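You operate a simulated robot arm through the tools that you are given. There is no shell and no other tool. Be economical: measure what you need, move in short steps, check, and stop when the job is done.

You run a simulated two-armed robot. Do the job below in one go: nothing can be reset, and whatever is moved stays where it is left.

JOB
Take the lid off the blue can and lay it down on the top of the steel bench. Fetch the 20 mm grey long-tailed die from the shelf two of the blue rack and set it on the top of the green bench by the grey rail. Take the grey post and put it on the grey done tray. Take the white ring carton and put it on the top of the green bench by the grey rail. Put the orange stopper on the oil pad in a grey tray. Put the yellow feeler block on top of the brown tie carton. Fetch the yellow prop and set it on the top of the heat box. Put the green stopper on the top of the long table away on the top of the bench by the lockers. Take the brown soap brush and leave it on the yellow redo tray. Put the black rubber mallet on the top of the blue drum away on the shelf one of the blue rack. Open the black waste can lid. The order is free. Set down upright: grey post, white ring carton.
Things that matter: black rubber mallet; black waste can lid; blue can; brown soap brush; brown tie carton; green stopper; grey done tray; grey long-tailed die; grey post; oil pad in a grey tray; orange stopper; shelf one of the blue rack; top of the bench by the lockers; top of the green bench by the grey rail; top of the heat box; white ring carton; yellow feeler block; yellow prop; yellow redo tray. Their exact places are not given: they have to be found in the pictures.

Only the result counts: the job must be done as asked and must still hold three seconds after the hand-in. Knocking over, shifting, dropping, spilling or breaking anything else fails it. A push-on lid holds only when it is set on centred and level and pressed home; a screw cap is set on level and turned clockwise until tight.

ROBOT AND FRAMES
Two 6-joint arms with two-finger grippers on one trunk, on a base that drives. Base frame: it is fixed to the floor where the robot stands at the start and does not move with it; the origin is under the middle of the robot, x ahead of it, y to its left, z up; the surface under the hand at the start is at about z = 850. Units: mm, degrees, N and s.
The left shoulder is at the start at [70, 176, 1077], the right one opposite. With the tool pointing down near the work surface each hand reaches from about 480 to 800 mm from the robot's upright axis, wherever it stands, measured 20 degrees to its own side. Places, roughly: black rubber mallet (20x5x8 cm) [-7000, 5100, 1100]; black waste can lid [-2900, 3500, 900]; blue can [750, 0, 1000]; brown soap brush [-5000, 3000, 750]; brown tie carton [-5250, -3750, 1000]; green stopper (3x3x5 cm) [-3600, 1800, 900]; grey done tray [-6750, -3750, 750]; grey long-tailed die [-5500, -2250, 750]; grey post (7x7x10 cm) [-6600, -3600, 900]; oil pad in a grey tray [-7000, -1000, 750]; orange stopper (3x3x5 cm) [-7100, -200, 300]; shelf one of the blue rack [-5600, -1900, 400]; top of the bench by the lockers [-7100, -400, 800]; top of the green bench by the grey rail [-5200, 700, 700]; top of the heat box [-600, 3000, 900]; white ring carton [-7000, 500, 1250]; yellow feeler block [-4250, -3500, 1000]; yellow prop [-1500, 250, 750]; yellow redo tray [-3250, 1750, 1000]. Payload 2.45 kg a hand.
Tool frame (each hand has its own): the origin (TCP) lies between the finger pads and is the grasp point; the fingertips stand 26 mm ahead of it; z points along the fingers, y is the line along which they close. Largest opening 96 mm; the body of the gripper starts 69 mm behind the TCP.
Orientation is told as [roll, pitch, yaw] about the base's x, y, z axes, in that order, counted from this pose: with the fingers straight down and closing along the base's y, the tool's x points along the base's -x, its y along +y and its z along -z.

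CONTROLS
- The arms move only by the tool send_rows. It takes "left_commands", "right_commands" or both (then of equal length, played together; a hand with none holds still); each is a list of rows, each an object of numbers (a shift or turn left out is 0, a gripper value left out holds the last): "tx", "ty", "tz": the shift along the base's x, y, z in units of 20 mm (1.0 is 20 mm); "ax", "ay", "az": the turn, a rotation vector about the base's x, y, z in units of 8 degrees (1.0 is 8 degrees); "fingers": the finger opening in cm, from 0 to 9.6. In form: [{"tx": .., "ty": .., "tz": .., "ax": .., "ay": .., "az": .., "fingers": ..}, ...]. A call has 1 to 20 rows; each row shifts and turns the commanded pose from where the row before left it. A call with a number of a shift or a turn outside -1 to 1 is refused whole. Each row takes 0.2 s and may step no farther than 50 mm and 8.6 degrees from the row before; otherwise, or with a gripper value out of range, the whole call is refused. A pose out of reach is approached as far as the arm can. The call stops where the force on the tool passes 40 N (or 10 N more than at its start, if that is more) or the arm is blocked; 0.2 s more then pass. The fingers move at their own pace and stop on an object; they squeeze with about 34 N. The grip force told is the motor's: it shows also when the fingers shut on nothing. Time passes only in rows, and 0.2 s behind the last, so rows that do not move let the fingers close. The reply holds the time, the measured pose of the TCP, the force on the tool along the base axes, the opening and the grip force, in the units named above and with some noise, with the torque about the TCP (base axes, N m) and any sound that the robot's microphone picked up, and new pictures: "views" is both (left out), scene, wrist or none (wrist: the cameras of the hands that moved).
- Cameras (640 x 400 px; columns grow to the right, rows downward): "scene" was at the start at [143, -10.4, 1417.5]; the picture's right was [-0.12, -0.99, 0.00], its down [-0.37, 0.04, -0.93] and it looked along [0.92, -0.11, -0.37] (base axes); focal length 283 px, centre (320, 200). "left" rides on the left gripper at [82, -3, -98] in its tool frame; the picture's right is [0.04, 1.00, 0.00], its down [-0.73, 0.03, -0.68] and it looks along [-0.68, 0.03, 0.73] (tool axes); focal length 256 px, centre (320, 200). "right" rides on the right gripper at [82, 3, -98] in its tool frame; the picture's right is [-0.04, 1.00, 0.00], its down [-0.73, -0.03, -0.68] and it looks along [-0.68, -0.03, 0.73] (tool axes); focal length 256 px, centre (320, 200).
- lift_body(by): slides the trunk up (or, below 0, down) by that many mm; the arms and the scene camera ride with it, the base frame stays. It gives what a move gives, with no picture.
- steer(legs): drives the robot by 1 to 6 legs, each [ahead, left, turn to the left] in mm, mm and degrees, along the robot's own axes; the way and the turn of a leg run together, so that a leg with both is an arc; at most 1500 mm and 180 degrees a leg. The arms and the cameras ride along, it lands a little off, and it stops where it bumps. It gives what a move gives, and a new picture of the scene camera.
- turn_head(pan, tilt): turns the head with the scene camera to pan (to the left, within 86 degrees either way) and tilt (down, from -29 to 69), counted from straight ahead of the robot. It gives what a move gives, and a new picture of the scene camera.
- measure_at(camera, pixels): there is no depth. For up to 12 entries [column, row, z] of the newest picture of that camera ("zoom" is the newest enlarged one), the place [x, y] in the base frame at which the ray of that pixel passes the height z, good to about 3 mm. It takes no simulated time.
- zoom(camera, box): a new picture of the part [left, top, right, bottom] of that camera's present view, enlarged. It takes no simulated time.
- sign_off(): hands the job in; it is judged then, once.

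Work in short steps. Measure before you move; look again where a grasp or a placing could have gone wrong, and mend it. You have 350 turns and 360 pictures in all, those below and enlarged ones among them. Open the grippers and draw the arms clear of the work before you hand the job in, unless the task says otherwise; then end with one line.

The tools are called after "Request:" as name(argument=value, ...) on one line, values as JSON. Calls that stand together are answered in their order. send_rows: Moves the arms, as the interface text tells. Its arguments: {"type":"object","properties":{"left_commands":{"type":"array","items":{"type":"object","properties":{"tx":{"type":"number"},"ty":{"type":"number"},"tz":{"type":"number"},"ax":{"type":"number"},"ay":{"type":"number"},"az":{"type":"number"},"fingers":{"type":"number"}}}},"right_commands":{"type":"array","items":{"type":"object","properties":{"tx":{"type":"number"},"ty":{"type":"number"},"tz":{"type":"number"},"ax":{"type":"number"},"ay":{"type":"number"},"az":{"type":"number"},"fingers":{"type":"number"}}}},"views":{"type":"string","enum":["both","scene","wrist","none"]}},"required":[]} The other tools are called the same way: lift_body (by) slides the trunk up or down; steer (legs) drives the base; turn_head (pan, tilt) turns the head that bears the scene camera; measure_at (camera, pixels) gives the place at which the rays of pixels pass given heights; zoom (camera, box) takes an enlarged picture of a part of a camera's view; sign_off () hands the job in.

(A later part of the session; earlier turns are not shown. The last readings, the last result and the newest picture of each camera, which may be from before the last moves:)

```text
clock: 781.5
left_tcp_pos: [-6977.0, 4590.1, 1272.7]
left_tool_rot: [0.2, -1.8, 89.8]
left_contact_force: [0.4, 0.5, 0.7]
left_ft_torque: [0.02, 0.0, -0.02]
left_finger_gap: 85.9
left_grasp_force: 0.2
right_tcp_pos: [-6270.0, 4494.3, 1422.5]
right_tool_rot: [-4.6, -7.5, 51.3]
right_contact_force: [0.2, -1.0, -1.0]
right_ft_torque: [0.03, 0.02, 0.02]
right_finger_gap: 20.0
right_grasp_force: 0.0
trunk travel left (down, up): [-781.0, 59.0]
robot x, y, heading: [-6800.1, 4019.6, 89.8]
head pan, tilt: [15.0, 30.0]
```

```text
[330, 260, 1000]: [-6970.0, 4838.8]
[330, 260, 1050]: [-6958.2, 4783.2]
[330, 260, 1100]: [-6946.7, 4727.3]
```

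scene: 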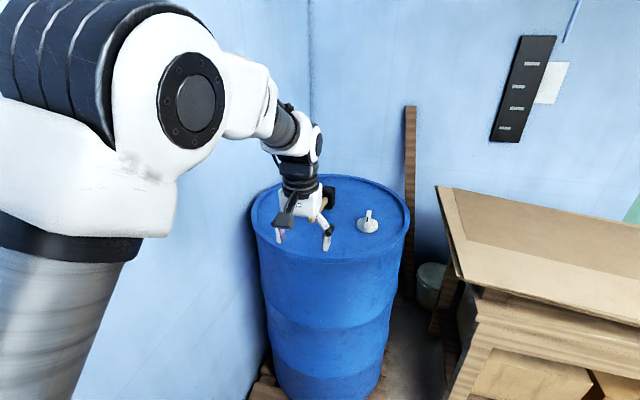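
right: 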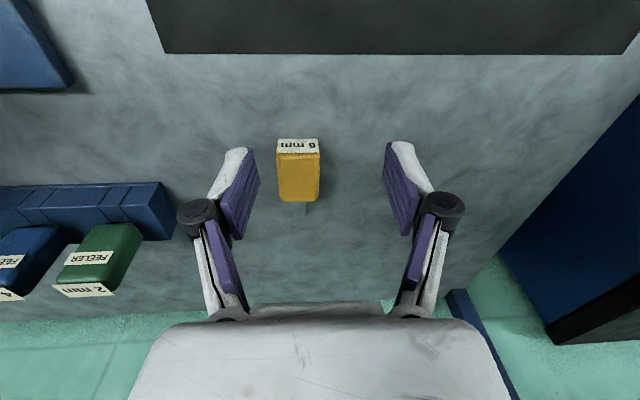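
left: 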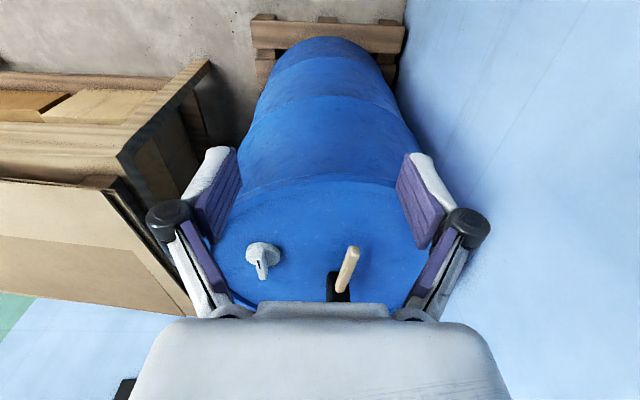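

Handle lies toward us around (−7055, 4950–5080), drum top z≈1045. Drive 330 mm closer and look again.

Request:
steer(legs=[[330, 30, 0]])

Request:
send_rows(left_commands=[{"tx": -0.8}, {"tx": -0.8}, {"tx": -0.5}, {}], views="wrist")

```text
clock: 783.6
left_tcp_pos: [-7006.3, 4918.0, 1273.8]
left_tool_rot: [0.1, -2.0, 89.6]
left_contact_force: [-0.1, 0.4, 0.8]
left_ft_torque: [0.02, -0.02, 0.01]
left_finger_gap: 86.2
left_grasp_force: 0.1
right_tcp_pos: [-6300.5, 4819.7, 1424.4]
right_tool_rot: [-4.5, -7.6, 51.1]
right_contact_force: [0.4, -0.1, -0.5]
right_ft_torque: [0.03, 0.01, 0.02]
right_finger_gap: 20.0
right_grasp_force: 0.1
trunk travel left (down, up): [-781.0, 59.0]
robot x, y, heading: [-6832.4, 4346.6, 89.9]
head pan, tilt: [15.0, 30.0]
```

scene: 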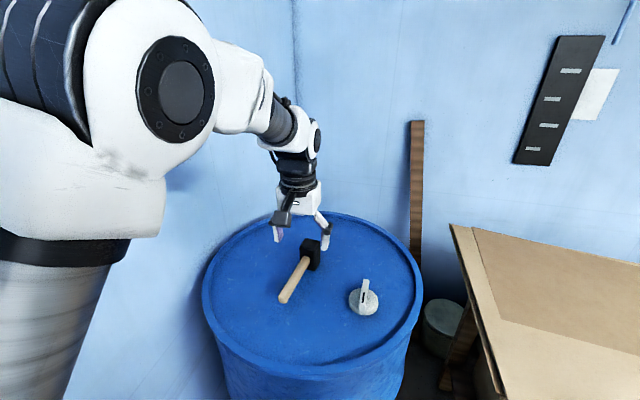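

```text
clock: 784.6
left_tcp_pos: [-7047.6, 4917.7, 1271.9]
left_tool_rot: [0.1, -1.8, 89.5]
left_contact_force: [-0.7, 0.1, 0.5]
left_ft_torque: [-0.03, 0.02, 0.02]
left_finger_gap: 86.0
left_grasp_force: 0.0
right_tcp_pos: [-6300.7, 4821.8, 1423.7]
right_tool_rot: [-4.6, -7.5, 51.1]
right_contact_force: [0.7, -0.8, -0.1]
right_ft_torque: [0.02, -0.02, -0.01]
right_finger_gap: 20.0
right_grasp_force: 0.0
trunk travel left (down, up): [-781.0, 59.0]
robot x, y, heading: [-6830.3, 4347.3, 89.7]
head pan, tilt: [15.0, 30.0]
```

left: 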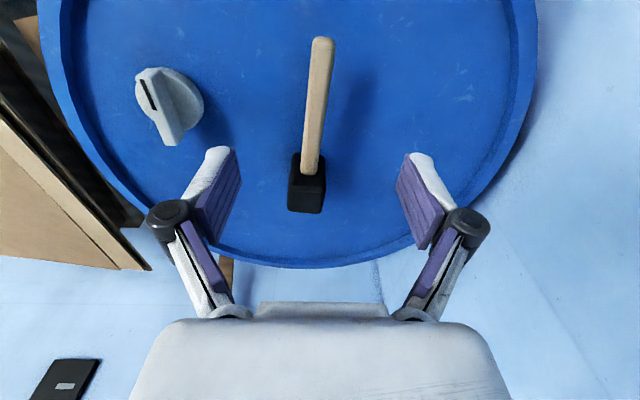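

Request:
measure_at(camera="left", pixels=[[322, 42, 1085], [310, 160, 1085], [307, 175, 1100], [303, 205, 1060], [291, 185, 1090], [325, 185, 1090], [322, 42, 1060], [310, 160, 1060]])

Request:
measure_at(camera="scene", pixels=[[284, 300, 1085], [284, 300, 1060], [303, 262, 1085], [303, 262, 1060]])

```text
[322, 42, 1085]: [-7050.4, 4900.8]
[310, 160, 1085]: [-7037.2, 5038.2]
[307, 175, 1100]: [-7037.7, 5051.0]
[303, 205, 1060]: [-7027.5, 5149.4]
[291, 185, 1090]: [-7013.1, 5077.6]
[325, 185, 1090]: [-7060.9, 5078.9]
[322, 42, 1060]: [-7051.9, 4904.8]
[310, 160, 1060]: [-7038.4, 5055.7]
```

```text
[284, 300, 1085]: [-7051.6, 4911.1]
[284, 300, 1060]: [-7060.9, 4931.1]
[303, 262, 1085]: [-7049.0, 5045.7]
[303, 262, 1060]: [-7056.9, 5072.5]
```

Handle runs from (−7050,4902) to (−7037,5038) at z≈1092. Tilt the tool 40° forward (aligned −5°), lower the trunk 160, then approach the handle near the head.

Request:
send_rows(left_commands=[{"ax": 0.85, "tz": 0.5}, {"ax": 0.85, "tz": 0.5}, {"ax": 0.85, "tz": 0.5}, {"ax": 0.85, "tz": 0.5}, {"ax": 0.85}, {"ax": 0.75, "az": -0.3, "fingers": 6}, {"az": -0.38}, {}], views="none")

Request:
lift_body(by=-160)

Request:
send_rows(left_commands=[{"ty": 0.5}, {"ty": 0.5}, {}], views="wrist")

```text
clock: 786.5
left_tcp_pos: [-7048.6, 4918.9, 1312.8]
left_tool_rot: [0.7, -41.8, 83.9]
left_contact_force: [0.0, 0.1, 0.9]
left_ft_torque: [-0.01, 0.0, 0.01]
left_finger_gap: 59.8
left_grasp_force: 0.0
right_tcp_pos: [-6298.1, 4821.8, 1423.5]
right_tool_rot: [-4.6, -7.5, 51.2]
right_contact_force: [-0.4, -0.2, 0.2]
right_ft_torque: [0.01, 0.03, 0.0]
right_finger_gap: 20.1
right_grasp_force: 0.1
trunk travel left (down, up): [-781.0, 59.0]
robot x, y, heading: [-6834.1, 4347.5, 89.6]
head pan, tilt: [15.0, 30.0]
```

```text
clock: 788.3
left_tcp_pos: [-7048.0, 4919.6, 1152.5]
left_tool_rot: [0.6, -41.9, 84.0]
left_contact_force: [0.2, 0.1, -0.4]
left_ft_torque: [0.0, -0.02, -0.02]
left_finger_gap: 60.1
left_grasp_force: 0.1
right_tcp_pos: [-6300.9, 4820.8, 1263.2]
right_tool_rot: [-4.7, -7.5, 51.0]
right_contact_force: [-0.1, -0.6, 0.9]
right_ft_torque: [0.01, 0.02, 0.03]
right_finger_gap: 19.8
right_grasp_force: 0.0
trunk travel left (down, up): [-621.0, 219.0]
robot x, y, heading: [-6832.9, 4350.3, 90.0]
head pan, tilt: [15.0, 30.0]
```

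```text
clock: 789.1
left_tcp_pos: [-7046.7, 4937.2, 1152.5]
left_tool_rot: [0.6, -41.8, 84.0]
left_contact_force: [0.3, -0.1, 0.2]
left_ft_torque: [0.0, 0.0, 0.0]
left_finger_gap: 60.0
left_grasp_force: 0.0
right_tcp_pos: [-6300.3, 4821.6, 1264.6]
right_tool_rot: [-4.6, -7.5, 51.1]
right_contact_force: [-0.2, -0.8, 0.0]
right_ft_torque: [0.02, 0.03, 0.0]
right_finger_gap: 20.0
right_grasp_force: 0.1
trunk travel left (down, up): [-621.0, 219.0]
robot x, y, heading: [-6828.4, 4349.2, 89.6]
head pan, tilt: [15.0, 30.0]
```

left: 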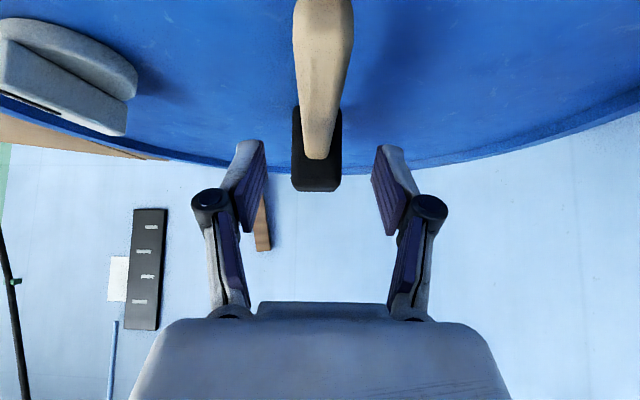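

Aligned with the handle. Move forward 62 mm and down to z≈1092, then close.

Request:
send_rows(left_commands=[{"ty": 0.9, "tx": 0.1}, {"ty": 0.9, "tx": 0.1}, {"ty": 0.9}, {"ty": 0.4, "tz": -0.6}, {"tz": -0.8}, {"tz": -0.8}, {"tz": -0.6}, {}], views="wrist")

```text
clock: 790.9
left_tcp_pos: [-7044.0, 5000.7, 1096.4]
left_tool_rot: [0.7, -41.8, 83.9]
left_contact_force: [0.4, -0.5, 0.5]
left_ft_torque: [-0.03, 0.04, 0.01]
left_finger_gap: 60.2
left_grasp_force: 0.1
right_tcp_pos: [-6298.5, 4821.1, 1263.9]
right_tool_rot: [-4.6, -7.5, 51.1]
right_contact_force: [0.3, -0.3, 1.4]
right_ft_torque: [0.03, 0.0, 0.0]
right_finger_gap: 19.9
right_grasp_force: 0.0
trunk travel left (down, up): [-621.0, 219.0]
robot x, y, heading: [-6830.1, 4348.8, 89.7]
head pan, tilt: [15.0, 30.0]
```

left: 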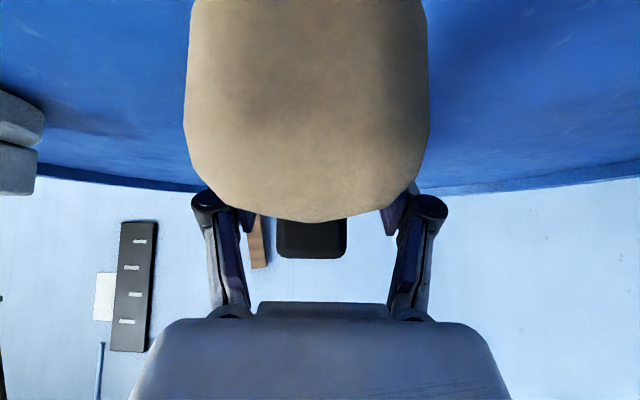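

The handle is between the fingers. Close and lift gently.

Request:
send_rows(left_commands=[{"fingers": 0.5}, {"fingers": 0.5}, {"fingers": 0.5}, {"fingers": 0.5}, {"tz": 0.5}, {"tz": 0.8}, {"tz": 0.8}, {"tz": 0.8}, {}], views="scene")

```text
clock: 792.9
left_tcp_pos: [-7044.1, 5003.3, 1154.2]
left_tool_rot: [0.6, -41.7, 84.0]
left_contact_force: [-0.7, -0.8, -3.8]
left_ft_torque: [-0.21, 0.03, 0.01]
left_finger_gap: 20.8
left_grasp_force: 34.4
right_tcp_pos: [-6301.2, 4823.4, 1263.0]
right_tool_rot: [-4.6, -7.5, 51.1]
right_contact_force: [-0.4, 0.1, 0.6]
right_ft_torque: [0.05, -0.01, -0.01]
right_finger_gap: 19.8
right_grasp_force: 0.1
trunk travel left (down, up): [-621.0, 219.0]
robot x, y, heading: [-6829.5, 4349.9, 89.8]
head pan, tilt: [15.0, 30.0]
```

scene: 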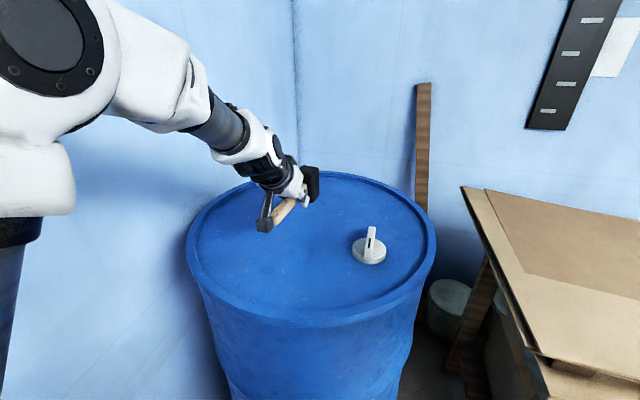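

Mallet held. Drive back south on the open side toward the blue rack's east face.

Request:
steer(legs=[[-450, -580, 0], [-1500, 0, 0], [-1500, 0, 0], [-1200, 0, 0], [0, -1500, 0], [-1400, -150, 0]])

Request:
steer(legs=[[-310, -250, 0], [0, 0, 90]])

Request:
lift_body(by=-600)

```text
clock: 830.3
left_tcp_pos: [-4957.9, -1104.7, 1154.1]
left_tool_rot: [0.6, -41.7, 81.0]
left_contact_force: [0.7, 1.5, -4.8]
left_ft_torque: [-0.19, 0.03, 0.02]
left_finger_gap: 20.8
left_grasp_force: 34.1
right_tcp_pos: [-4224.2, -1321.1, 1262.5]
right_tool_rot: [-4.7, -7.5, 48.2]
right_contact_force: [0.2, 0.6, 0.4]
right_ft_torque: [0.02, 0.03, 0.01]
right_finger_gap: 20.1
right_grasp_force: 0.1
trunk travel left (down, up): [-621.0, 219.0]
robot x, y, heading: [-4777.3, -1766.8, 86.8]
head pan, tilt: [15.0, 30.0]
```

scene: 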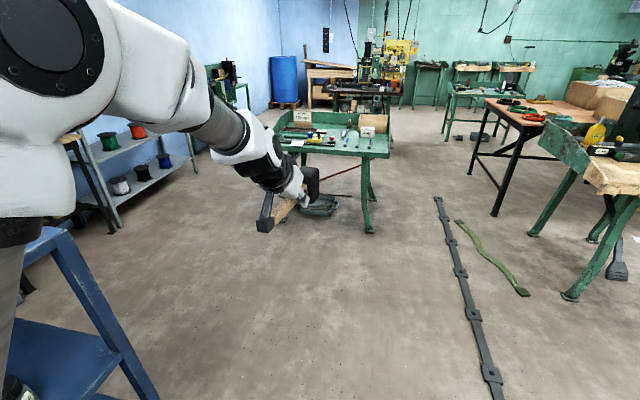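

```text
clock: 836.7
left_tcp_pos: [-5206.6, -2285.6, 1153.1]
left_tool_rot: [0.7, -41.7, 172.0]
left_contact_force: [0.0, 0.4, -4.7]
left_ft_torque: [0.0, -0.19, 0.01]
left_finger_gap: 21.2
left_grasp_force: 34.5
right_tcp_pos: [-5002.1, -1549.1, 1264.4]
right_tool_rot: [-4.7, -7.5, 139.2]
right_contact_force: [-0.2, 0.8, 0.9]
right_ft_torque: [-0.01, 0.0, 0.0]
right_finger_gap: 20.1
right_grasp_force: 0.1
trunk travel left (down, up): [-621.0, 219.0]
robot x, y, heading: [-4545.0, -2093.1, 177.7]
head pan, tilt: [15.0, 30.0]
```

scene: 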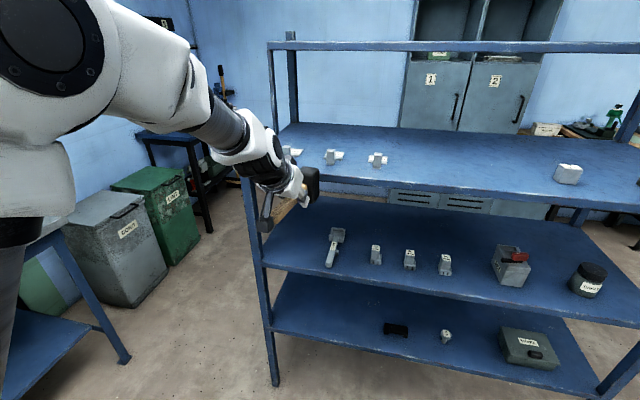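

```text
refused: -600 is not a number from -400 to 400
```

Back off 120 mm, fix heading, and lower the trunk in two steps.

Request:
steer(legs=[[-120, 0, 2.2]])

Request:
lift_body(by=-380)

Request:
lift_body(by=-225)

Request:
turn_head(pan=10, tilt=25)

```text
clock: 837.9
left_tcp_pos: [-5080.9, -2312.0, 1154.1]
left_tool_rot: [0.6, -41.8, 174.1]
left_contact_force: [-0.5, 0.8, -4.0]
left_ft_torque: [-0.03, -0.22, -0.02]
left_finger_gap: 20.9
left_grasp_force: 34.2
right_tcp_pos: [-4905.3, -1569.3, 1262.4]
right_tool_rot: [-4.8, -7.5, 141.4]
right_contact_force: [-0.3, -0.7, 0.0]
right_ft_torque: [0.01, -0.03, 0.02]
right_finger_gap: 20.2
right_grasp_force: 0.0
trunk travel left (down, up): [-621.0, 219.0]
robot x, y, heading: [-4428.5, -2094.4, -180.0]
head pan, tilt: [15.0, 30.0]
```

scene: 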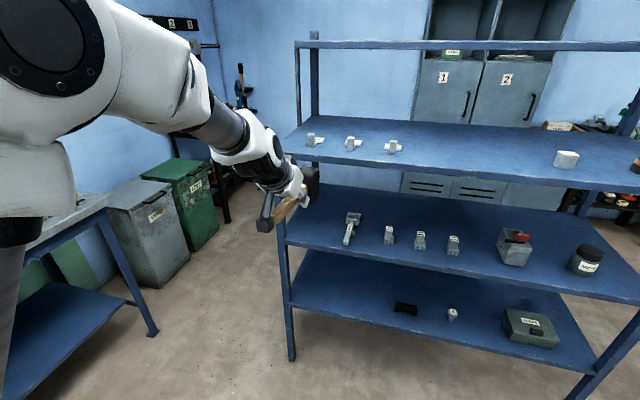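

```text
clock: 841.6
left_tcp_pos: [-5081.5, -2312.7, 772.5]
left_tool_rot: [0.6, -41.7, 174.2]
left_contact_force: [-0.3, 0.0, -4.0]
left_ft_torque: [-0.03, -0.24, -0.01]
left_finger_gap: 20.7
left_grasp_force: 34.3
right_tcp_pos: [-4904.9, -1568.6, 883.8]
right_tool_rot: [-4.7, -7.5, 141.4]
right_contact_force: [-0.2, 0.2, 0.2]
right_ft_torque: [0.01, 0.01, -0.01]
right_finger_gap: 20.0
right_grasp_force: 0.0
trunk travel left (down, up): [-241.0, 599.0]
robot x, y, heading: [-4423.2, -2096.5, -180.1]
head pan, tilt: [15.0, 30.0]
```

```text
clock: 843.9
left_tcp_pos: [-5080.2, -2312.8, 548.4]
left_tool_rot: [0.6, -41.6, 174.2]
left_contact_force: [-0.3, -0.3, -4.9]
left_ft_torque: [-0.03, -0.21, 0.01]
left_finger_gap: 21.1
left_grasp_force: 34.2
right_tcp_pos: [-4904.1, -1569.1, 656.7]
right_tool_rot: [-4.7, -7.5, 141.3]
right_contact_force: [0.2, -0.6, -1.0]
right_ft_torque: [-0.01, 0.03, -0.02]
right_finger_gap: 20.1
right_grasp_force: 0.1
trunk travel left (down, up): [-16.0, 824.0]
robot x, y, heading: [-4428.6, -2090.7, -179.8]
head pan, tilt: [15.0, 30.0]
```

```text
clock: 844.6
left_tcp_pos: [-5080.3, -2313.0, 548.3]
left_tool_rot: [0.6, -41.7, 174.2]
left_contact_force: [0.1, -0.4, -3.4]
left_ft_torque: [0.0, -0.22, 0.0]
left_finger_gap: 20.9
left_grasp_force: 33.9
right_tcp_pos: [-4904.8, -1568.6, 659.3]
right_tool_rot: [-4.8, -7.5, 141.5]
right_contact_force: [-0.1, 0.2, 0.0]
right_ft_torque: [-0.01, -0.01, 0.0]
right_finger_gap: 19.7
right_grasp_force: 0.1
trunk travel left (down, up): [-16.0, 824.0]
robot x, y, heading: [-4425.4, -2095.7, -180.0]
head pan, tilt: [10.0, 25.0]
```

scene: 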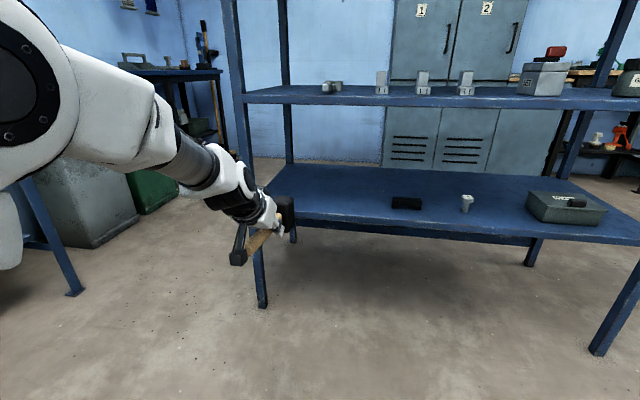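

Request:
measure_at(camera="scene", pixels=[[400, 229, 390], [400, 229, 410], [400, 229, 430], [406, 208, 410], [300, 215, 410], [262, 306, 0], [340, 200, 410], [330, 102, 740]])

```text
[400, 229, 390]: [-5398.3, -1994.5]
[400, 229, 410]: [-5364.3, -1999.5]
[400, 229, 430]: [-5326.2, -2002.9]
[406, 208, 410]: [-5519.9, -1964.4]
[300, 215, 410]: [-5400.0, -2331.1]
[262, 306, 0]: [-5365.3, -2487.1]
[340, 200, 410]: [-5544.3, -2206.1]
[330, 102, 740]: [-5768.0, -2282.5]
```

Shelf one is at z≈408. Drive 350 mm in, then lower gently.

Request:
steer(legs=[[350, 0, 0]])

Request:
send_rows(left_commands=[{"tz": -1}, {"tz": -1}, {"tz": -0.7}, {"tz": -0.4}, {"tz": -0.25}, {"tz": -0.25}, {"tz": -0.25}, {"tz": -0.25}, {"tz": -0.25}, {"tz": -0.25}, {"tz": -0.25}, {"tz": -0.25}], views="scene")

```text
clock: 846.9
left_tcp_pos: [-5433.6, -2316.5, 547.9]
left_tool_rot: [0.7, -41.8, 174.3]
left_contact_force: [0.3, 0.2, -5.0]
left_ft_torque: [0.01, -0.2, 0.02]
left_finger_gap: 21.1
left_grasp_force: 33.8
right_tcp_pos: [-5262.0, -1572.0, 658.9]
right_tool_rot: [-4.7, -7.5, 141.7]
right_contact_force: [0.1, -0.9, -0.5]
right_ft_torque: [0.04, 0.03, 0.0]
right_finger_gap: 19.7
right_grasp_force: 0.0
trunk travel left (down, up): [-16.0, 824.0]
robot x, y, heading: [-4787.1, -2096.2, -179.9]
head pan, tilt: [10.0, 25.0]
```

scene: 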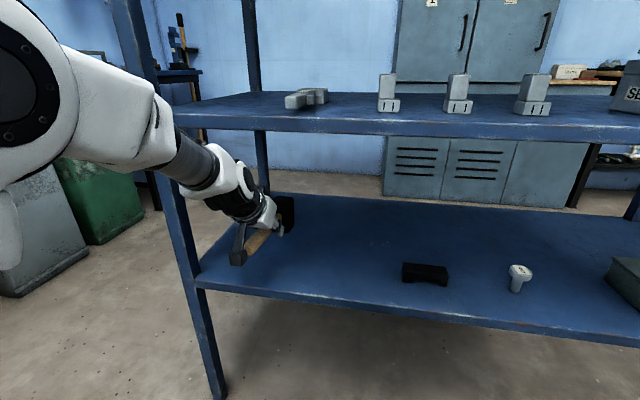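

```text
clock: 848.6
left_tcp_pos: [-5434.5, -2315.2, 477.6]
left_tool_rot: [0.7, -42.5, 174.5]
left_contact_force: [6.7, 2.1, 22.5]
left_ft_torque: [0.42, -0.18, -0.22]
left_finger_gap: 20.4
left_grasp_force: 33.8
right_tcp_pos: [-5260.2, -1572.4, 658.8]
right_tool_rot: [-4.5, -7.6, 141.7]
right_contact_force: [0.8, -0.3, 0.1]
right_ft_torque: [-0.06, 0.01, -0.01]
right_finger_gap: 20.0
right_grasp_force: 0.1
trunk travel left (down, up): [-16.0, 824.0]
robot x, y, heading: [-4786.1, -2096.1, -179.6]
head pan, tilt: [10.0, 25.0]
stopped in row 8 (left hand): the force on the tool passed its limit at 44 N (the readings are from after the stop); the commanded pose is now the measured one
```

scene: 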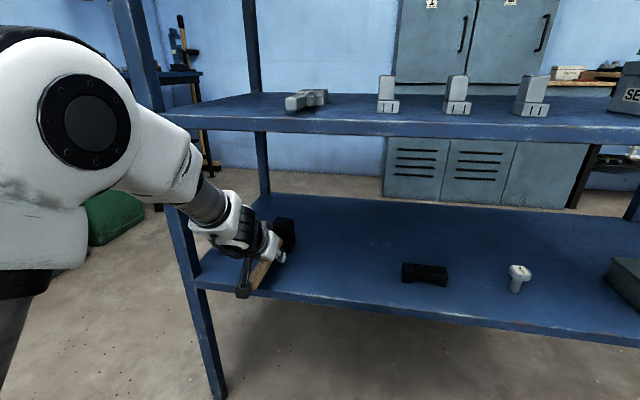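

Contact. Raise slightly, move 55 mm deeper so the handle is fully on the shelf, and lower again.

Request:
send_rows(left_commands=[{"tz": 0.6}, {"tx": -0.9}, {"tx": -0.9}, {"tx": -0.9}, {"tz": -0.3}, {"tz": -0.2}, {"tz": -0.2}, {"tz": -0.2}, {"tz": -0.2}, {"tz": -0.2}, {"tz": -0.2}], views="wrist")

```text
clock: 850.2
left_tcp_pos: [-5491.3, -2316.0, 477.5]
left_tool_rot: [0.6, -43.3, 174.5]
left_contact_force: [6.9, 2.2, 20.8]
left_ft_torque: [0.4, -0.19, -0.18]
left_finger_gap: 20.4
left_grasp_force: 34.1
left hand out of reach, approached as far as the arm can: row 1
right_tcp_pos: [-5258.2, -1571.2, 658.9]
right_tool_rot: [-4.5, -7.5, 141.6]
right_contact_force: [0.8, 0.9, -0.1]
right_ft_torque: [-0.03, 0.0, -0.01]
right_finger_gap: 20.0
right_grasp_force: 0.0
trunk travel left (down, up): [-16.0, 824.0]
robot x, y, heading: [-4781.2, -2094.4, -179.7]
head pan, tilt: [10.0, 25.0]
stopped in row 7 (left hand): the force on the tool passed its limit at 43 N (the readings are from after the stop); the commanded pose is now the measured one
```

left: 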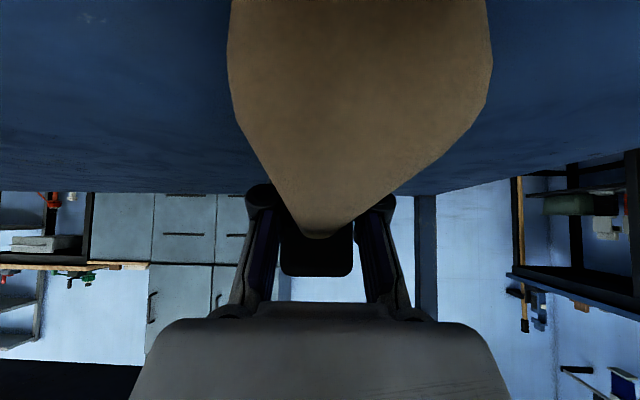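

Head rests on the shelf. Open and withdraw up-and-back.

Request:
send_rows(left_commands=[{"fingers": 4}, {"fingers": 5}, {}, {"tz": 0.5, "tx": 0.3}, {"tz": 0.6, "tx": 0.5}, {"tz": 0.6, "tx": 0.6}, {"tz": 0.6, "tx": 0.8}, {"tz": 0.3, "tx": 1}, {"tx": 1}, {"tx": 1}, {}], views="both")

```text
clock: 852.6
left_tcp_pos: [-5388.6, -2315.6, 523.7]
left_tool_rot: [0.6, -42.7, 174.5]
left_contact_force: [0.4, 0.7, 0.8]
left_ft_torque: [0.03, -0.01, 0.02]
left_finger_gap: 50.0
left_grasp_force: 0.0
right_tcp_pos: [-5261.4, -1571.2, 657.9]
right_tool_rot: [-4.6, -7.4, 141.5]
right_contact_force: [0.4, 0.6, 0.0]
right_ft_torque: [-0.02, -0.01, -0.01]
right_finger_gap: 20.0
right_grasp_force: 0.1
trunk travel left (down, up): [-16.0, 824.0]
robot x, y, heading: [-4782.0, -2097.6, -179.7]
head pan, tilt: [10.0, 25.0]
```

scene: 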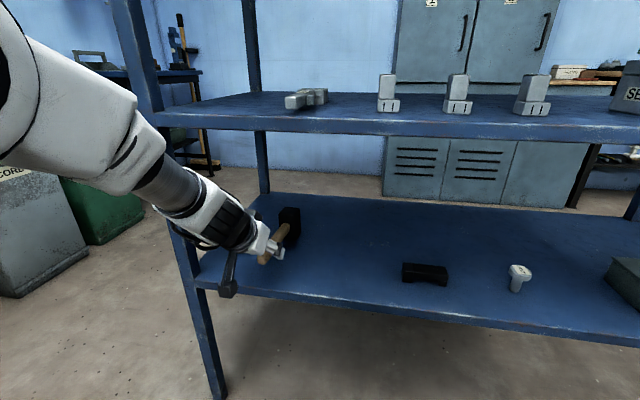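
left: 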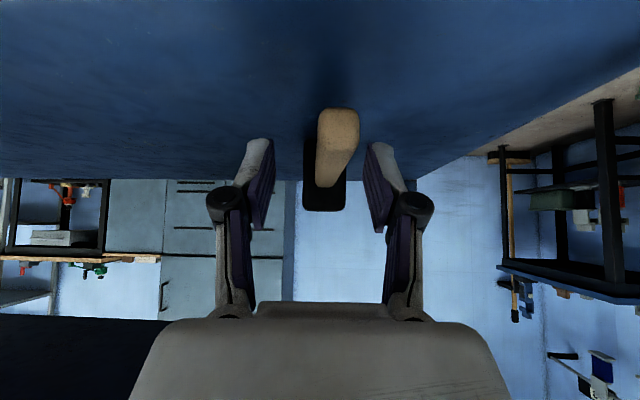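

Mallet is on shelf one. Next the orange stopper: drive to the bench by the lockers with the trunk low and heading 170° (to keep the right hand off the grey rack).

Request:
steer(legs=[[-350, 0, 0], [0, -1500, 0], [1480, 0, 0], [300, -560, 0], [0, 0, -10]])

Request:
turn_head(pan=25, tilt=30)

```text
clock: 872.8
left_tcp_pos: [-6934.2, -232.7, 524.5]
left_tool_rot: [0.7, -42.7, 166.6]
left_contact_force: [-0.1, -0.4, 0.3]
left_ft_torque: [-0.01, 0.0, 0.01]
left_finger_gap: 49.8
left_grasp_force: 0.1
right_tcp_pos: [-6702.8, 488.6, 658.8]
right_tool_rot: [-4.7, -7.6, 133.5]
right_contact_force: [0.5, -0.4, 0.5]
right_ft_torque: [-0.02, 0.01, 0.04]
right_finger_gap: 20.0
right_grasp_force: 0.1
trunk travel left (down, up): [-16.0, 824.0]
robot x, y, heading: [-6301.7, -98.6, 172.4]
head pan, tilt: [10.0, 25.0]
```

scene: 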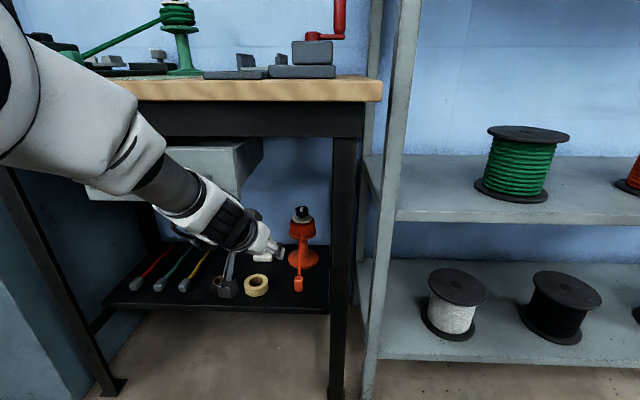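

```text
clock: 873.6
left_tcp_pos: [-6932.7, -231.4, 523.3]
left_tool_rot: [0.6, -42.7, 166.6]
left_contact_force: [-0.1, 0.0, 0.7]
left_ft_torque: [0.0, -0.06, -0.01]
left_finger_gap: 49.9
left_grasp_force: 0.1
right_tcp_pos: [-6704.1, 488.8, 658.7]
right_tool_rot: [-4.7, -7.5, 133.6]
right_contact_force: [-0.3, -0.2, 0.3]
right_ft_torque: [-0.01, 0.0, 0.0]
right_finger_gap: 20.1
right_grasp_force: 0.0
trunk travel left (down, up): [-16.0, 824.0]
robot x, y, heading: [-6301.9, -96.7, 172.5]
head pan, tilt: [25.0, 30.0]
```

scene: 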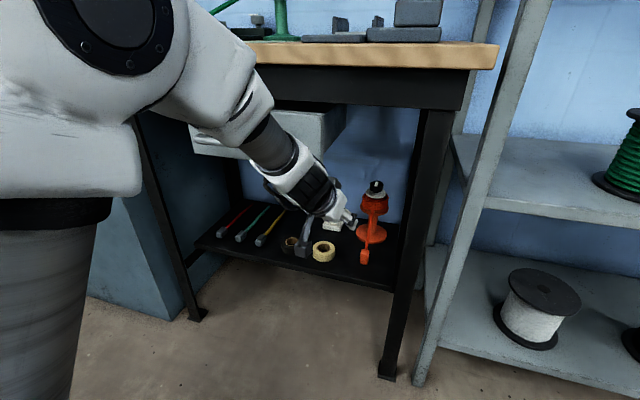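

Request:
zoom(camera="scene", box=[270, 150, 430, 300])

Request:
measure_at(camera="scene", pixels=[[388, 378, 0], [364, 262, 190], [364, 262, 220], [364, 262, 250], [364, 250, 240], [385, 288, 200], [385, 288, 230], [200, 312, 0], [324, 256, 220]])

```text
2.67 times, centred on (350, 225) of scene
```

zoom: 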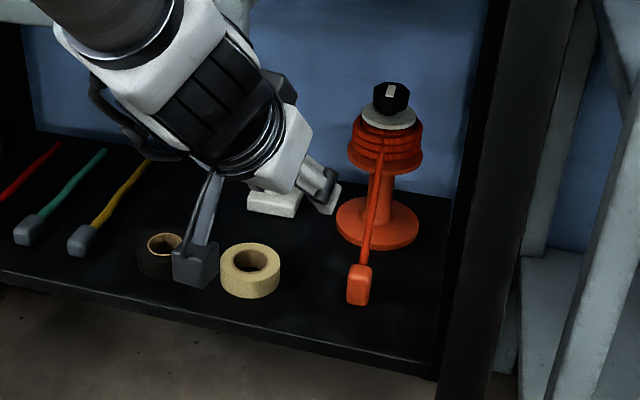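

```text
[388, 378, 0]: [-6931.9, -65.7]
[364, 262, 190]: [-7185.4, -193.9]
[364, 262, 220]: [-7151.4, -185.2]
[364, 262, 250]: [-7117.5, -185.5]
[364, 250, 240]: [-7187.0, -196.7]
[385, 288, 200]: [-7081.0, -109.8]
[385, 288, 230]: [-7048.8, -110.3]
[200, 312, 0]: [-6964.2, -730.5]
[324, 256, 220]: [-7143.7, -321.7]
```

Shelf is probably z≈320 and the stopper near (−7030,−182). Pull back slightly, lower to z≈425, and look with the wrist camera.

Request:
send_rows(left_commands=[{"tx": 1, "ty": 0.3}, {"tx": 1, "ty": 0.3}, {"tz": -1, "ty": 0.5}, {"tz": -1, "ty": 0.5}, {"tz": -1}, {"tz": -1}, {"tz": -1}, {}], views="both")

```text
clock: 875.4
left_tcp_pos: [-6893.4, -198.5, 423.8]
left_tool_rot: [0.6, -42.7, 166.4]
left_contact_force: [-0.1, 0.4, 0.6]
left_ft_torque: [0.01, 0.03, -0.01]
left_finger_gap: 50.2
left_grasp_force: 0.1
right_tcp_pos: [-6704.3, 489.1, 658.8]
right_tool_rot: [-4.8, -7.6, 133.5]
right_contact_force: [-0.9, 0.2, -1.2]
right_ft_torque: [-0.02, 0.01, -0.01]
right_finger_gap: 20.0
right_grasp_force: 0.3
trunk travel left (down, up): [-16.0, 824.0]
robot x, y, heading: [-6301.8, -94.5, 172.1]
head pan, tilt: [25.0, 30.0]
```

scene: 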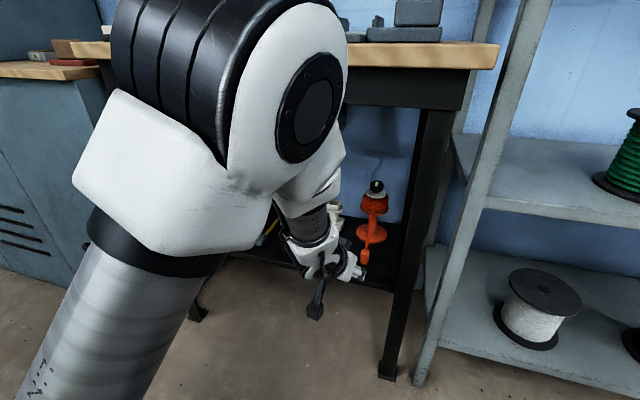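
left: 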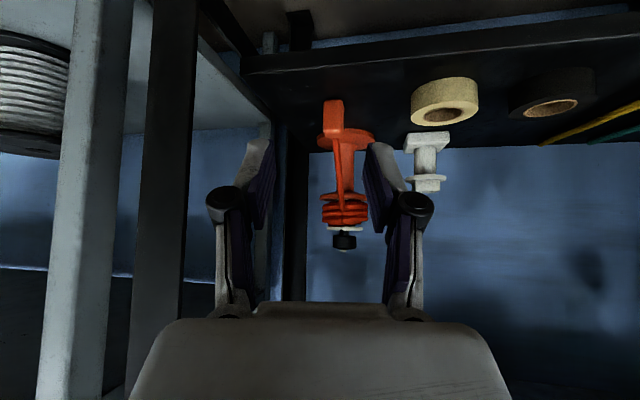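

Request:
measure_at(camera="left", pixels=[[333, 101, 300], [333, 101, 320], [333, 101, 340], [333, 136, 360], [333, 136, 380], [400, 60, 320], [400, 60, 300], [345, 130, 320]])

Request:
measure_at(camera="scene", pixels=[[363, 263, 300], [363, 263, 320], [363, 263, 340]])

```text
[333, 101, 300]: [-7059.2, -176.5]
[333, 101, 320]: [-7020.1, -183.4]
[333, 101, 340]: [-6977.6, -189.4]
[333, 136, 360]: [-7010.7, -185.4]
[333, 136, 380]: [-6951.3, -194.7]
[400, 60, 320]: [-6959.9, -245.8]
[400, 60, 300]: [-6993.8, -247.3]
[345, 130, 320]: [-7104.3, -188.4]
```

```text
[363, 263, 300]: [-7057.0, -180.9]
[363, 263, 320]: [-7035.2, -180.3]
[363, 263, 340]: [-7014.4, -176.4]
```

Stopper base is (−7056,−178) on a shelf at z≈300. Align yaw, drive 90 mm closer, then move in above it.

Request:
send_rows(left_commands=[{"az": 0.85}, {"az": 0.8}, {}], views="none")

Request:
steer(legs=[[90, 0, 0]])

Request:
send_rows(left_commands=[{"tx": -0.6}, {"tx": -0.6, "ty": 0.2}, {"tx": -0.5, "tz": -0.8}, {"tz": -0.8}, {}], views="wrist")

```text
clock: 876.2
left_tcp_pos: [-6894.7, -206.0, 430.8]
left_tool_rot: [-4.6, -41.3, -175.1]
left_contact_force: [-0.6, -1.3, -0.6]
left_ft_torque: [0.02, 0.02, 0.0]
left_finger_gap: 50.0
left_grasp_force: 0.0
left hand out of reach, approached as far as the arm can: row 2
right_tcp_pos: [-6704.7, 488.4, 658.5]
right_tool_rot: [-4.7, -7.5, 133.6]
right_contact_force: [0.0, 0.0, 0.7]
right_ft_torque: [-0.02, -0.03, -0.02]
right_finger_gap: 20.1
right_grasp_force: 0.0
trunk travel left (down, up): [-16.0, 824.0]
robot x, y, heading: [-6301.1, -99.0, 172.4]
head pan, tilt: [25.0, 30.0]
```

```text
clock: 877.3
left_tcp_pos: [-6985.8, -194.4, 434.6]
left_tool_rot: [-4.6, -41.7, -175.3]
left_contact_force: [0.2, 0.3, 0.6]
left_ft_torque: [0.02, 0.03, 0.03]
left_finger_gap: 49.8
left_grasp_force: 0.0
right_tcp_pos: [-6793.8, 501.2, 658.2]
right_tool_rot: [-4.7, -7.5, 133.7]
right_contact_force: [0.2, 0.0, -0.7]
right_ft_torque: [-0.04, 0.01, -0.02]
right_finger_gap: 20.0
right_grasp_force: 0.0
trunk travel left (down, up): [-16.0, 824.0]
robot x, y, heading: [-6394.6, -86.1, 172.1]
head pan, tilt: [25.0, 30.0]
```

scene: 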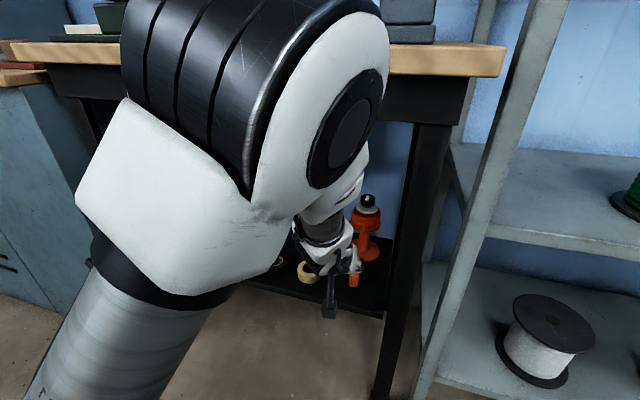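

```text
clock: 878.5
left_tcp_pos: [-7015.8, -178.8, 428.5]
left_tool_rot: [-7.7, -41.8, -172.1]
left_contact_force: [0.5, 0.5, 0.3]
left_ft_torque: [0.02, 0.02, -0.02]
left_finger_gap: 50.2
left_grasp_force: 0.1
left hand out of reach, approached as far as the arm can: row 2, 3, 4
right_tcp_pos: [-6794.3, 500.7, 657.9]
right_tool_rot: [-4.8, -7.5, 133.5]
right_contact_force: [-0.5, -0.4, 1.1]
right_ft_torque: [0.03, 0.0, 0.01]
right_finger_gap: 19.9
right_grasp_force: 0.0
trunk travel left (down, up): [-16.0, 824.0]
robot x, y, heading: [-6391.8, -84.3, 172.5]
head pan, tilt: [25.0, 30.0]
```

left: 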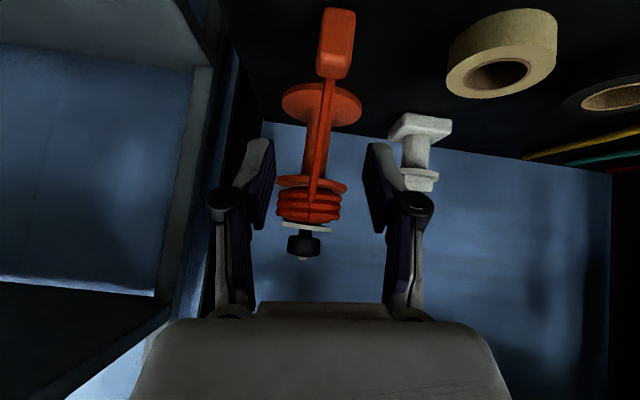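

The tool axis is nearly aligned with the forearm, so a more upright tool is better under the bench. Back out 120 mm, untilt to ~10°, and look.

Request:
steer(legs=[[-130, 0, 0]])

Request:
send_rows(left_commands=[{"ay": -0.7}, {"ay": -0.8}, {"ay": -0.8}, {"ay": -0.8}, {"ay": -0.8}, {}], views="none")

```text
clock: 879.8
left_tcp_pos: [-6884.9, -195.7, 425.3]
left_tool_rot: [-7.6, -41.2, -172.2]
left_contact_force: [-0.4, 0.2, 0.1]
left_ft_torque: [-0.06, -0.02, -0.02]
left_finger_gap: 50.1
left_grasp_force: 0.1
right_tcp_pos: [-6661.8, 484.1, 658.4]
right_tool_rot: [-4.7, -7.4, 133.5]
right_contact_force: [-0.2, 0.0, 0.0]
right_ft_torque: [-0.01, 0.01, 0.0]
right_finger_gap: 20.0
right_grasp_force: 0.2
trunk travel left (down, up): [-16.0, 824.0]
robot x, y, heading: [-6263.1, -103.0, 172.1]
head pan, tilt: [25.0, 30.0]
```

scene: 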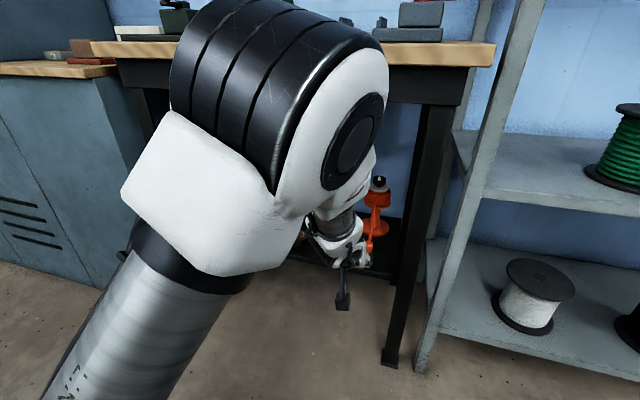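

```text
clock: 881.2
left_tcp_pos: [-6884.5, -184.3, 425.5]
left_tool_rot: [-7.7, -19.1, -173.9]
left_contact_force: [-0.5, -0.9, 0.5]
left_ft_torque: [-0.01, 0.0, 0.04]
left_finger_gap: 50.1
left_grasp_force: 0.0
left hand out of reach, approached as far as the arm can: row 2, 3
right_tcp_pos: [-6662.1, 484.8, 657.9]
right_tool_rot: [-4.7, -7.5, 133.5]
right_contact_force: [-0.2, -0.7, -0.4]
right_ft_torque: [-0.03, 0.0, -0.02]
right_finger_gap: 20.2
right_grasp_force: 0.0
trunk travel left (down, up): [-16.0, 824.0]
robot x, y, heading: [-6264.5, -103.8, 172.2]
head pan, tilt: [25.0, 30.0]
```

Continue to about 10° tilt and remove the sideways roll.

Request:
send_rows(left_commands=[{"ax": -0.45, "ay": -0.05, "az": 0.15}, {"ax": -0.45, "ay": -0.05, "az": 0.15}, {"ay": -0.6}, {"ay": -0.5}, {"tz": -0.8}, {"tz": -0.8}, {}], views="both")

```text
clock: 882.8
left_tcp_pos: [-6884.5, -186.5, 392.2]
left_tool_rot: [0.9, -10.5, -174.2]
left_contact_force: [-0.2, -0.1, -0.6]
left_ft_torque: [0.01, 0.0, 0.0]
left_finger_gap: 49.9
left_grasp_force: 0.0
right_tcp_pos: [-6660.9, 483.4, 656.7]
right_tool_rot: [-4.7, -7.5, 133.5]
right_contact_force: [0.4, 1.1, 0.4]
right_ft_torque: [0.01, 0.0, 0.02]
right_finger_gap: 19.9
right_grasp_force: 0.0
trunk travel left (down, up): [-16.0, 824.0]
robot x, y, heading: [-6263.9, -104.4, 172.3]
head pan, tilt: [25.0, 30.0]
```

scene: 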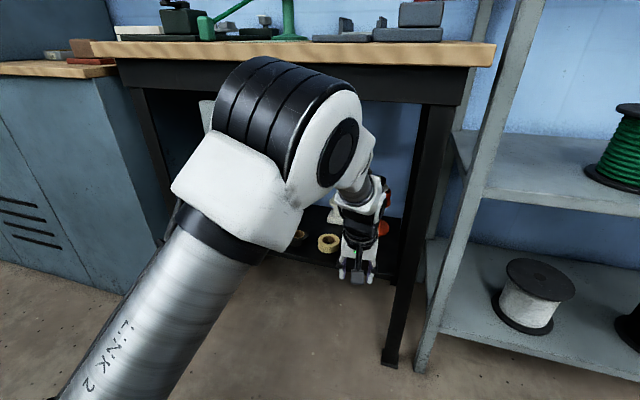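
left: 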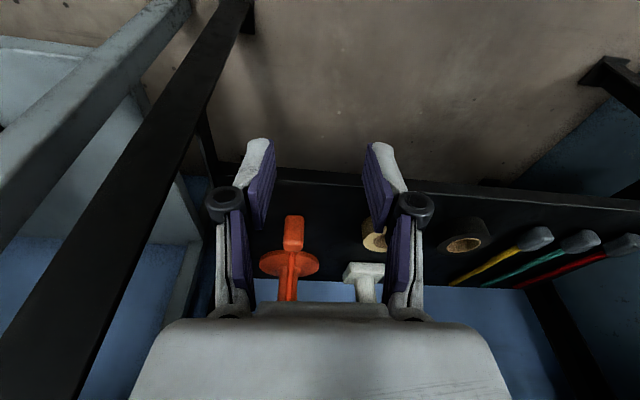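

Tool is upright and free. Lower to z≈342, open to 65 mm, then drive 110 mm in and check alignment.

Request:
send_rows(left_commands=[{"tz": -0.9, "fingers": 6.5}, {"tz": -0.9}, {"tz": -0.6, "ty": -0.3}, {}], views="none")

Request:
steer(legs=[[100, 0, 0]])

Request:
send_rows(left_commands=[{"tx": 0}], views="wrist")

```text
clock: 883.8
left_tcp_pos: [-6885.0, -188.4, 344.4]
left_tool_rot: [0.9, -10.5, -174.3]
left_contact_force: [0.4, -0.6, 0.8]
left_ft_torque: [0.03, 0.02, -0.03]
left_finger_gap: 65.0
left_grasp_force: 0.0
right_tcp_pos: [-6662.8, 483.6, 658.6]
right_tool_rot: [-4.7, -7.5, 133.4]
right_contact_force: [0.0, -0.4, -0.2]
right_ft_torque: [-0.02, 0.0, -0.02]
right_finger_gap: 20.0
right_grasp_force: 0.0
trunk travel left (down, up): [-16.0, 824.0]
robot x, y, heading: [-6265.4, -103.7, 172.3]
head pan, tilt: [25.0, 30.0]
```

```text
clock: 884.9
left_tcp_pos: [-6983.8, -177.7, 345.2]
left_tool_rot: [0.8, -10.5, -174.1]
left_contact_force: [-0.5, -0.1, 0.4]
left_ft_torque: [-0.03, 0.0, 0.02]
left_finger_gap: 65.0
left_grasp_force: 0.0
right_tcp_pos: [-6762.9, 496.5, 657.6]
right_tool_rot: [-4.7, -7.5, 133.5]
right_contact_force: [0.3, 0.4, -0.1]
right_ft_torque: [0.0, 0.0, -0.04]
right_finger_gap: 19.9
right_grasp_force: 0.1
trunk travel left (down, up): [-16.0, 824.0]
robot x, y, heading: [-6359.4, -88.8, 172.4]
head pan, tilt: [25.0, 30.0]
```

scene: 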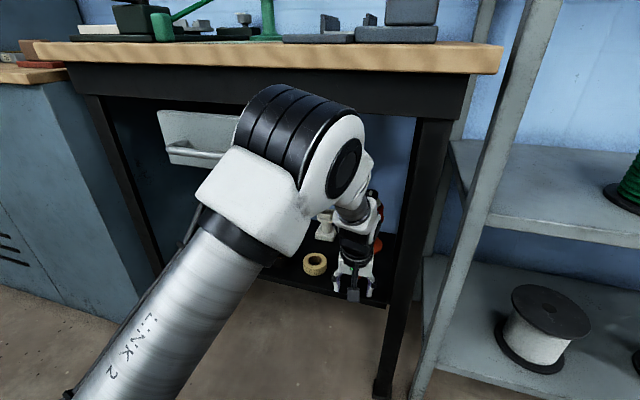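

```text
clock: 885.3
left_tcp_pos: [-6983.1, -176.8, 345.1]
left_tool_rot: [0.9, -10.5, -174.1]
left_contact_force: [0.1, -0.1, 0.2]
left_ft_torque: [0.0, 0.03, 0.0]
left_finger_gap: 64.9
left_grasp_force: 0.1
right_tcp_pos: [-6762.7, 496.2, 658.7]
right_tool_rot: [-4.8, -7.5, 133.6]
right_contact_force: [0.5, 0.4, 0.4]
right_ft_torque: [0.01, 0.02, 0.0]
right_finger_gap: 19.9
right_grasp_force: 0.1
trunk travel left (down, up): [-16.0, 824.0]
robot x, y, heading: [-6362.8, -93.6, 172.1]
head pan, tilt: [25.0, 30.0]
```

left: 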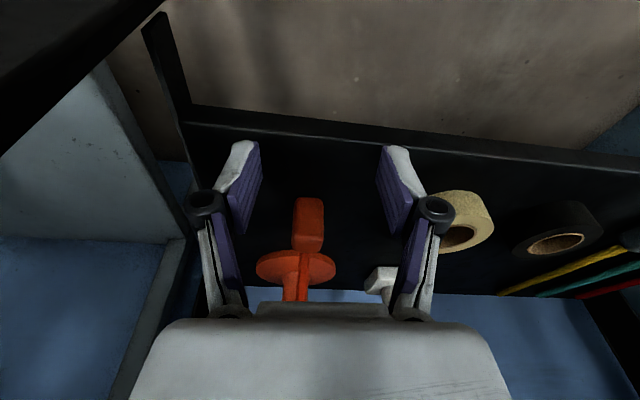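

Request:
measure_at(camera="left", pixels=[[308, 200, 300], [308, 200, 310], [308, 240, 345], [300, 130, 300], [440, 225, 320]])

```text
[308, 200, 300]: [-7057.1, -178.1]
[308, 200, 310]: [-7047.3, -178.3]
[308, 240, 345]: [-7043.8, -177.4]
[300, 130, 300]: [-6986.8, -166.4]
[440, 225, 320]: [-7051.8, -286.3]
```

Stopper centre ≈(−7058,−178), nicely between the fingers. Move in 72 mm and lower a bit, then close.

Request:
send_rows(left_commands=[{"tx": -0.9, "tz": -0.3}, {"tx": -0.9, "tz": -0.2}, {"tx": -0.9}, {"tx": -0.9}, {"fingers": 1}, {"fingers": 1}, {"fingers": 1}], views="wrist")

```text
clock: 886.9
left_tcp_pos: [-7054.7, -178.4, 335.7]
left_tool_rot: [0.9, -10.5, -174.1]
left_contact_force: [-0.6, 0.0, 0.1]
left_ft_torque: [-0.01, 0.01, 0.0]
left_finger_gap: 22.3
left_grasp_force: 33.7
right_tcp_pos: [-6763.6, 496.4, 657.7]
right_tool_rot: [-4.6, -7.5, 133.6]
right_contact_force: [0.8, -0.2, 0.0]
right_ft_torque: [0.01, 0.0, -0.01]
right_finger_gap: 19.8
right_grasp_force: 0.0
trunk travel left (down, up): [-16.0, 824.0]
robot x, y, heading: [-6357.9, -89.8, 172.4]
head pan, tilt: [25.0, 30.0]
```

left: 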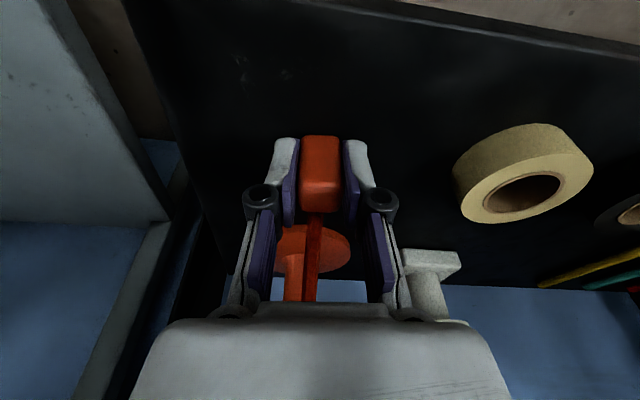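

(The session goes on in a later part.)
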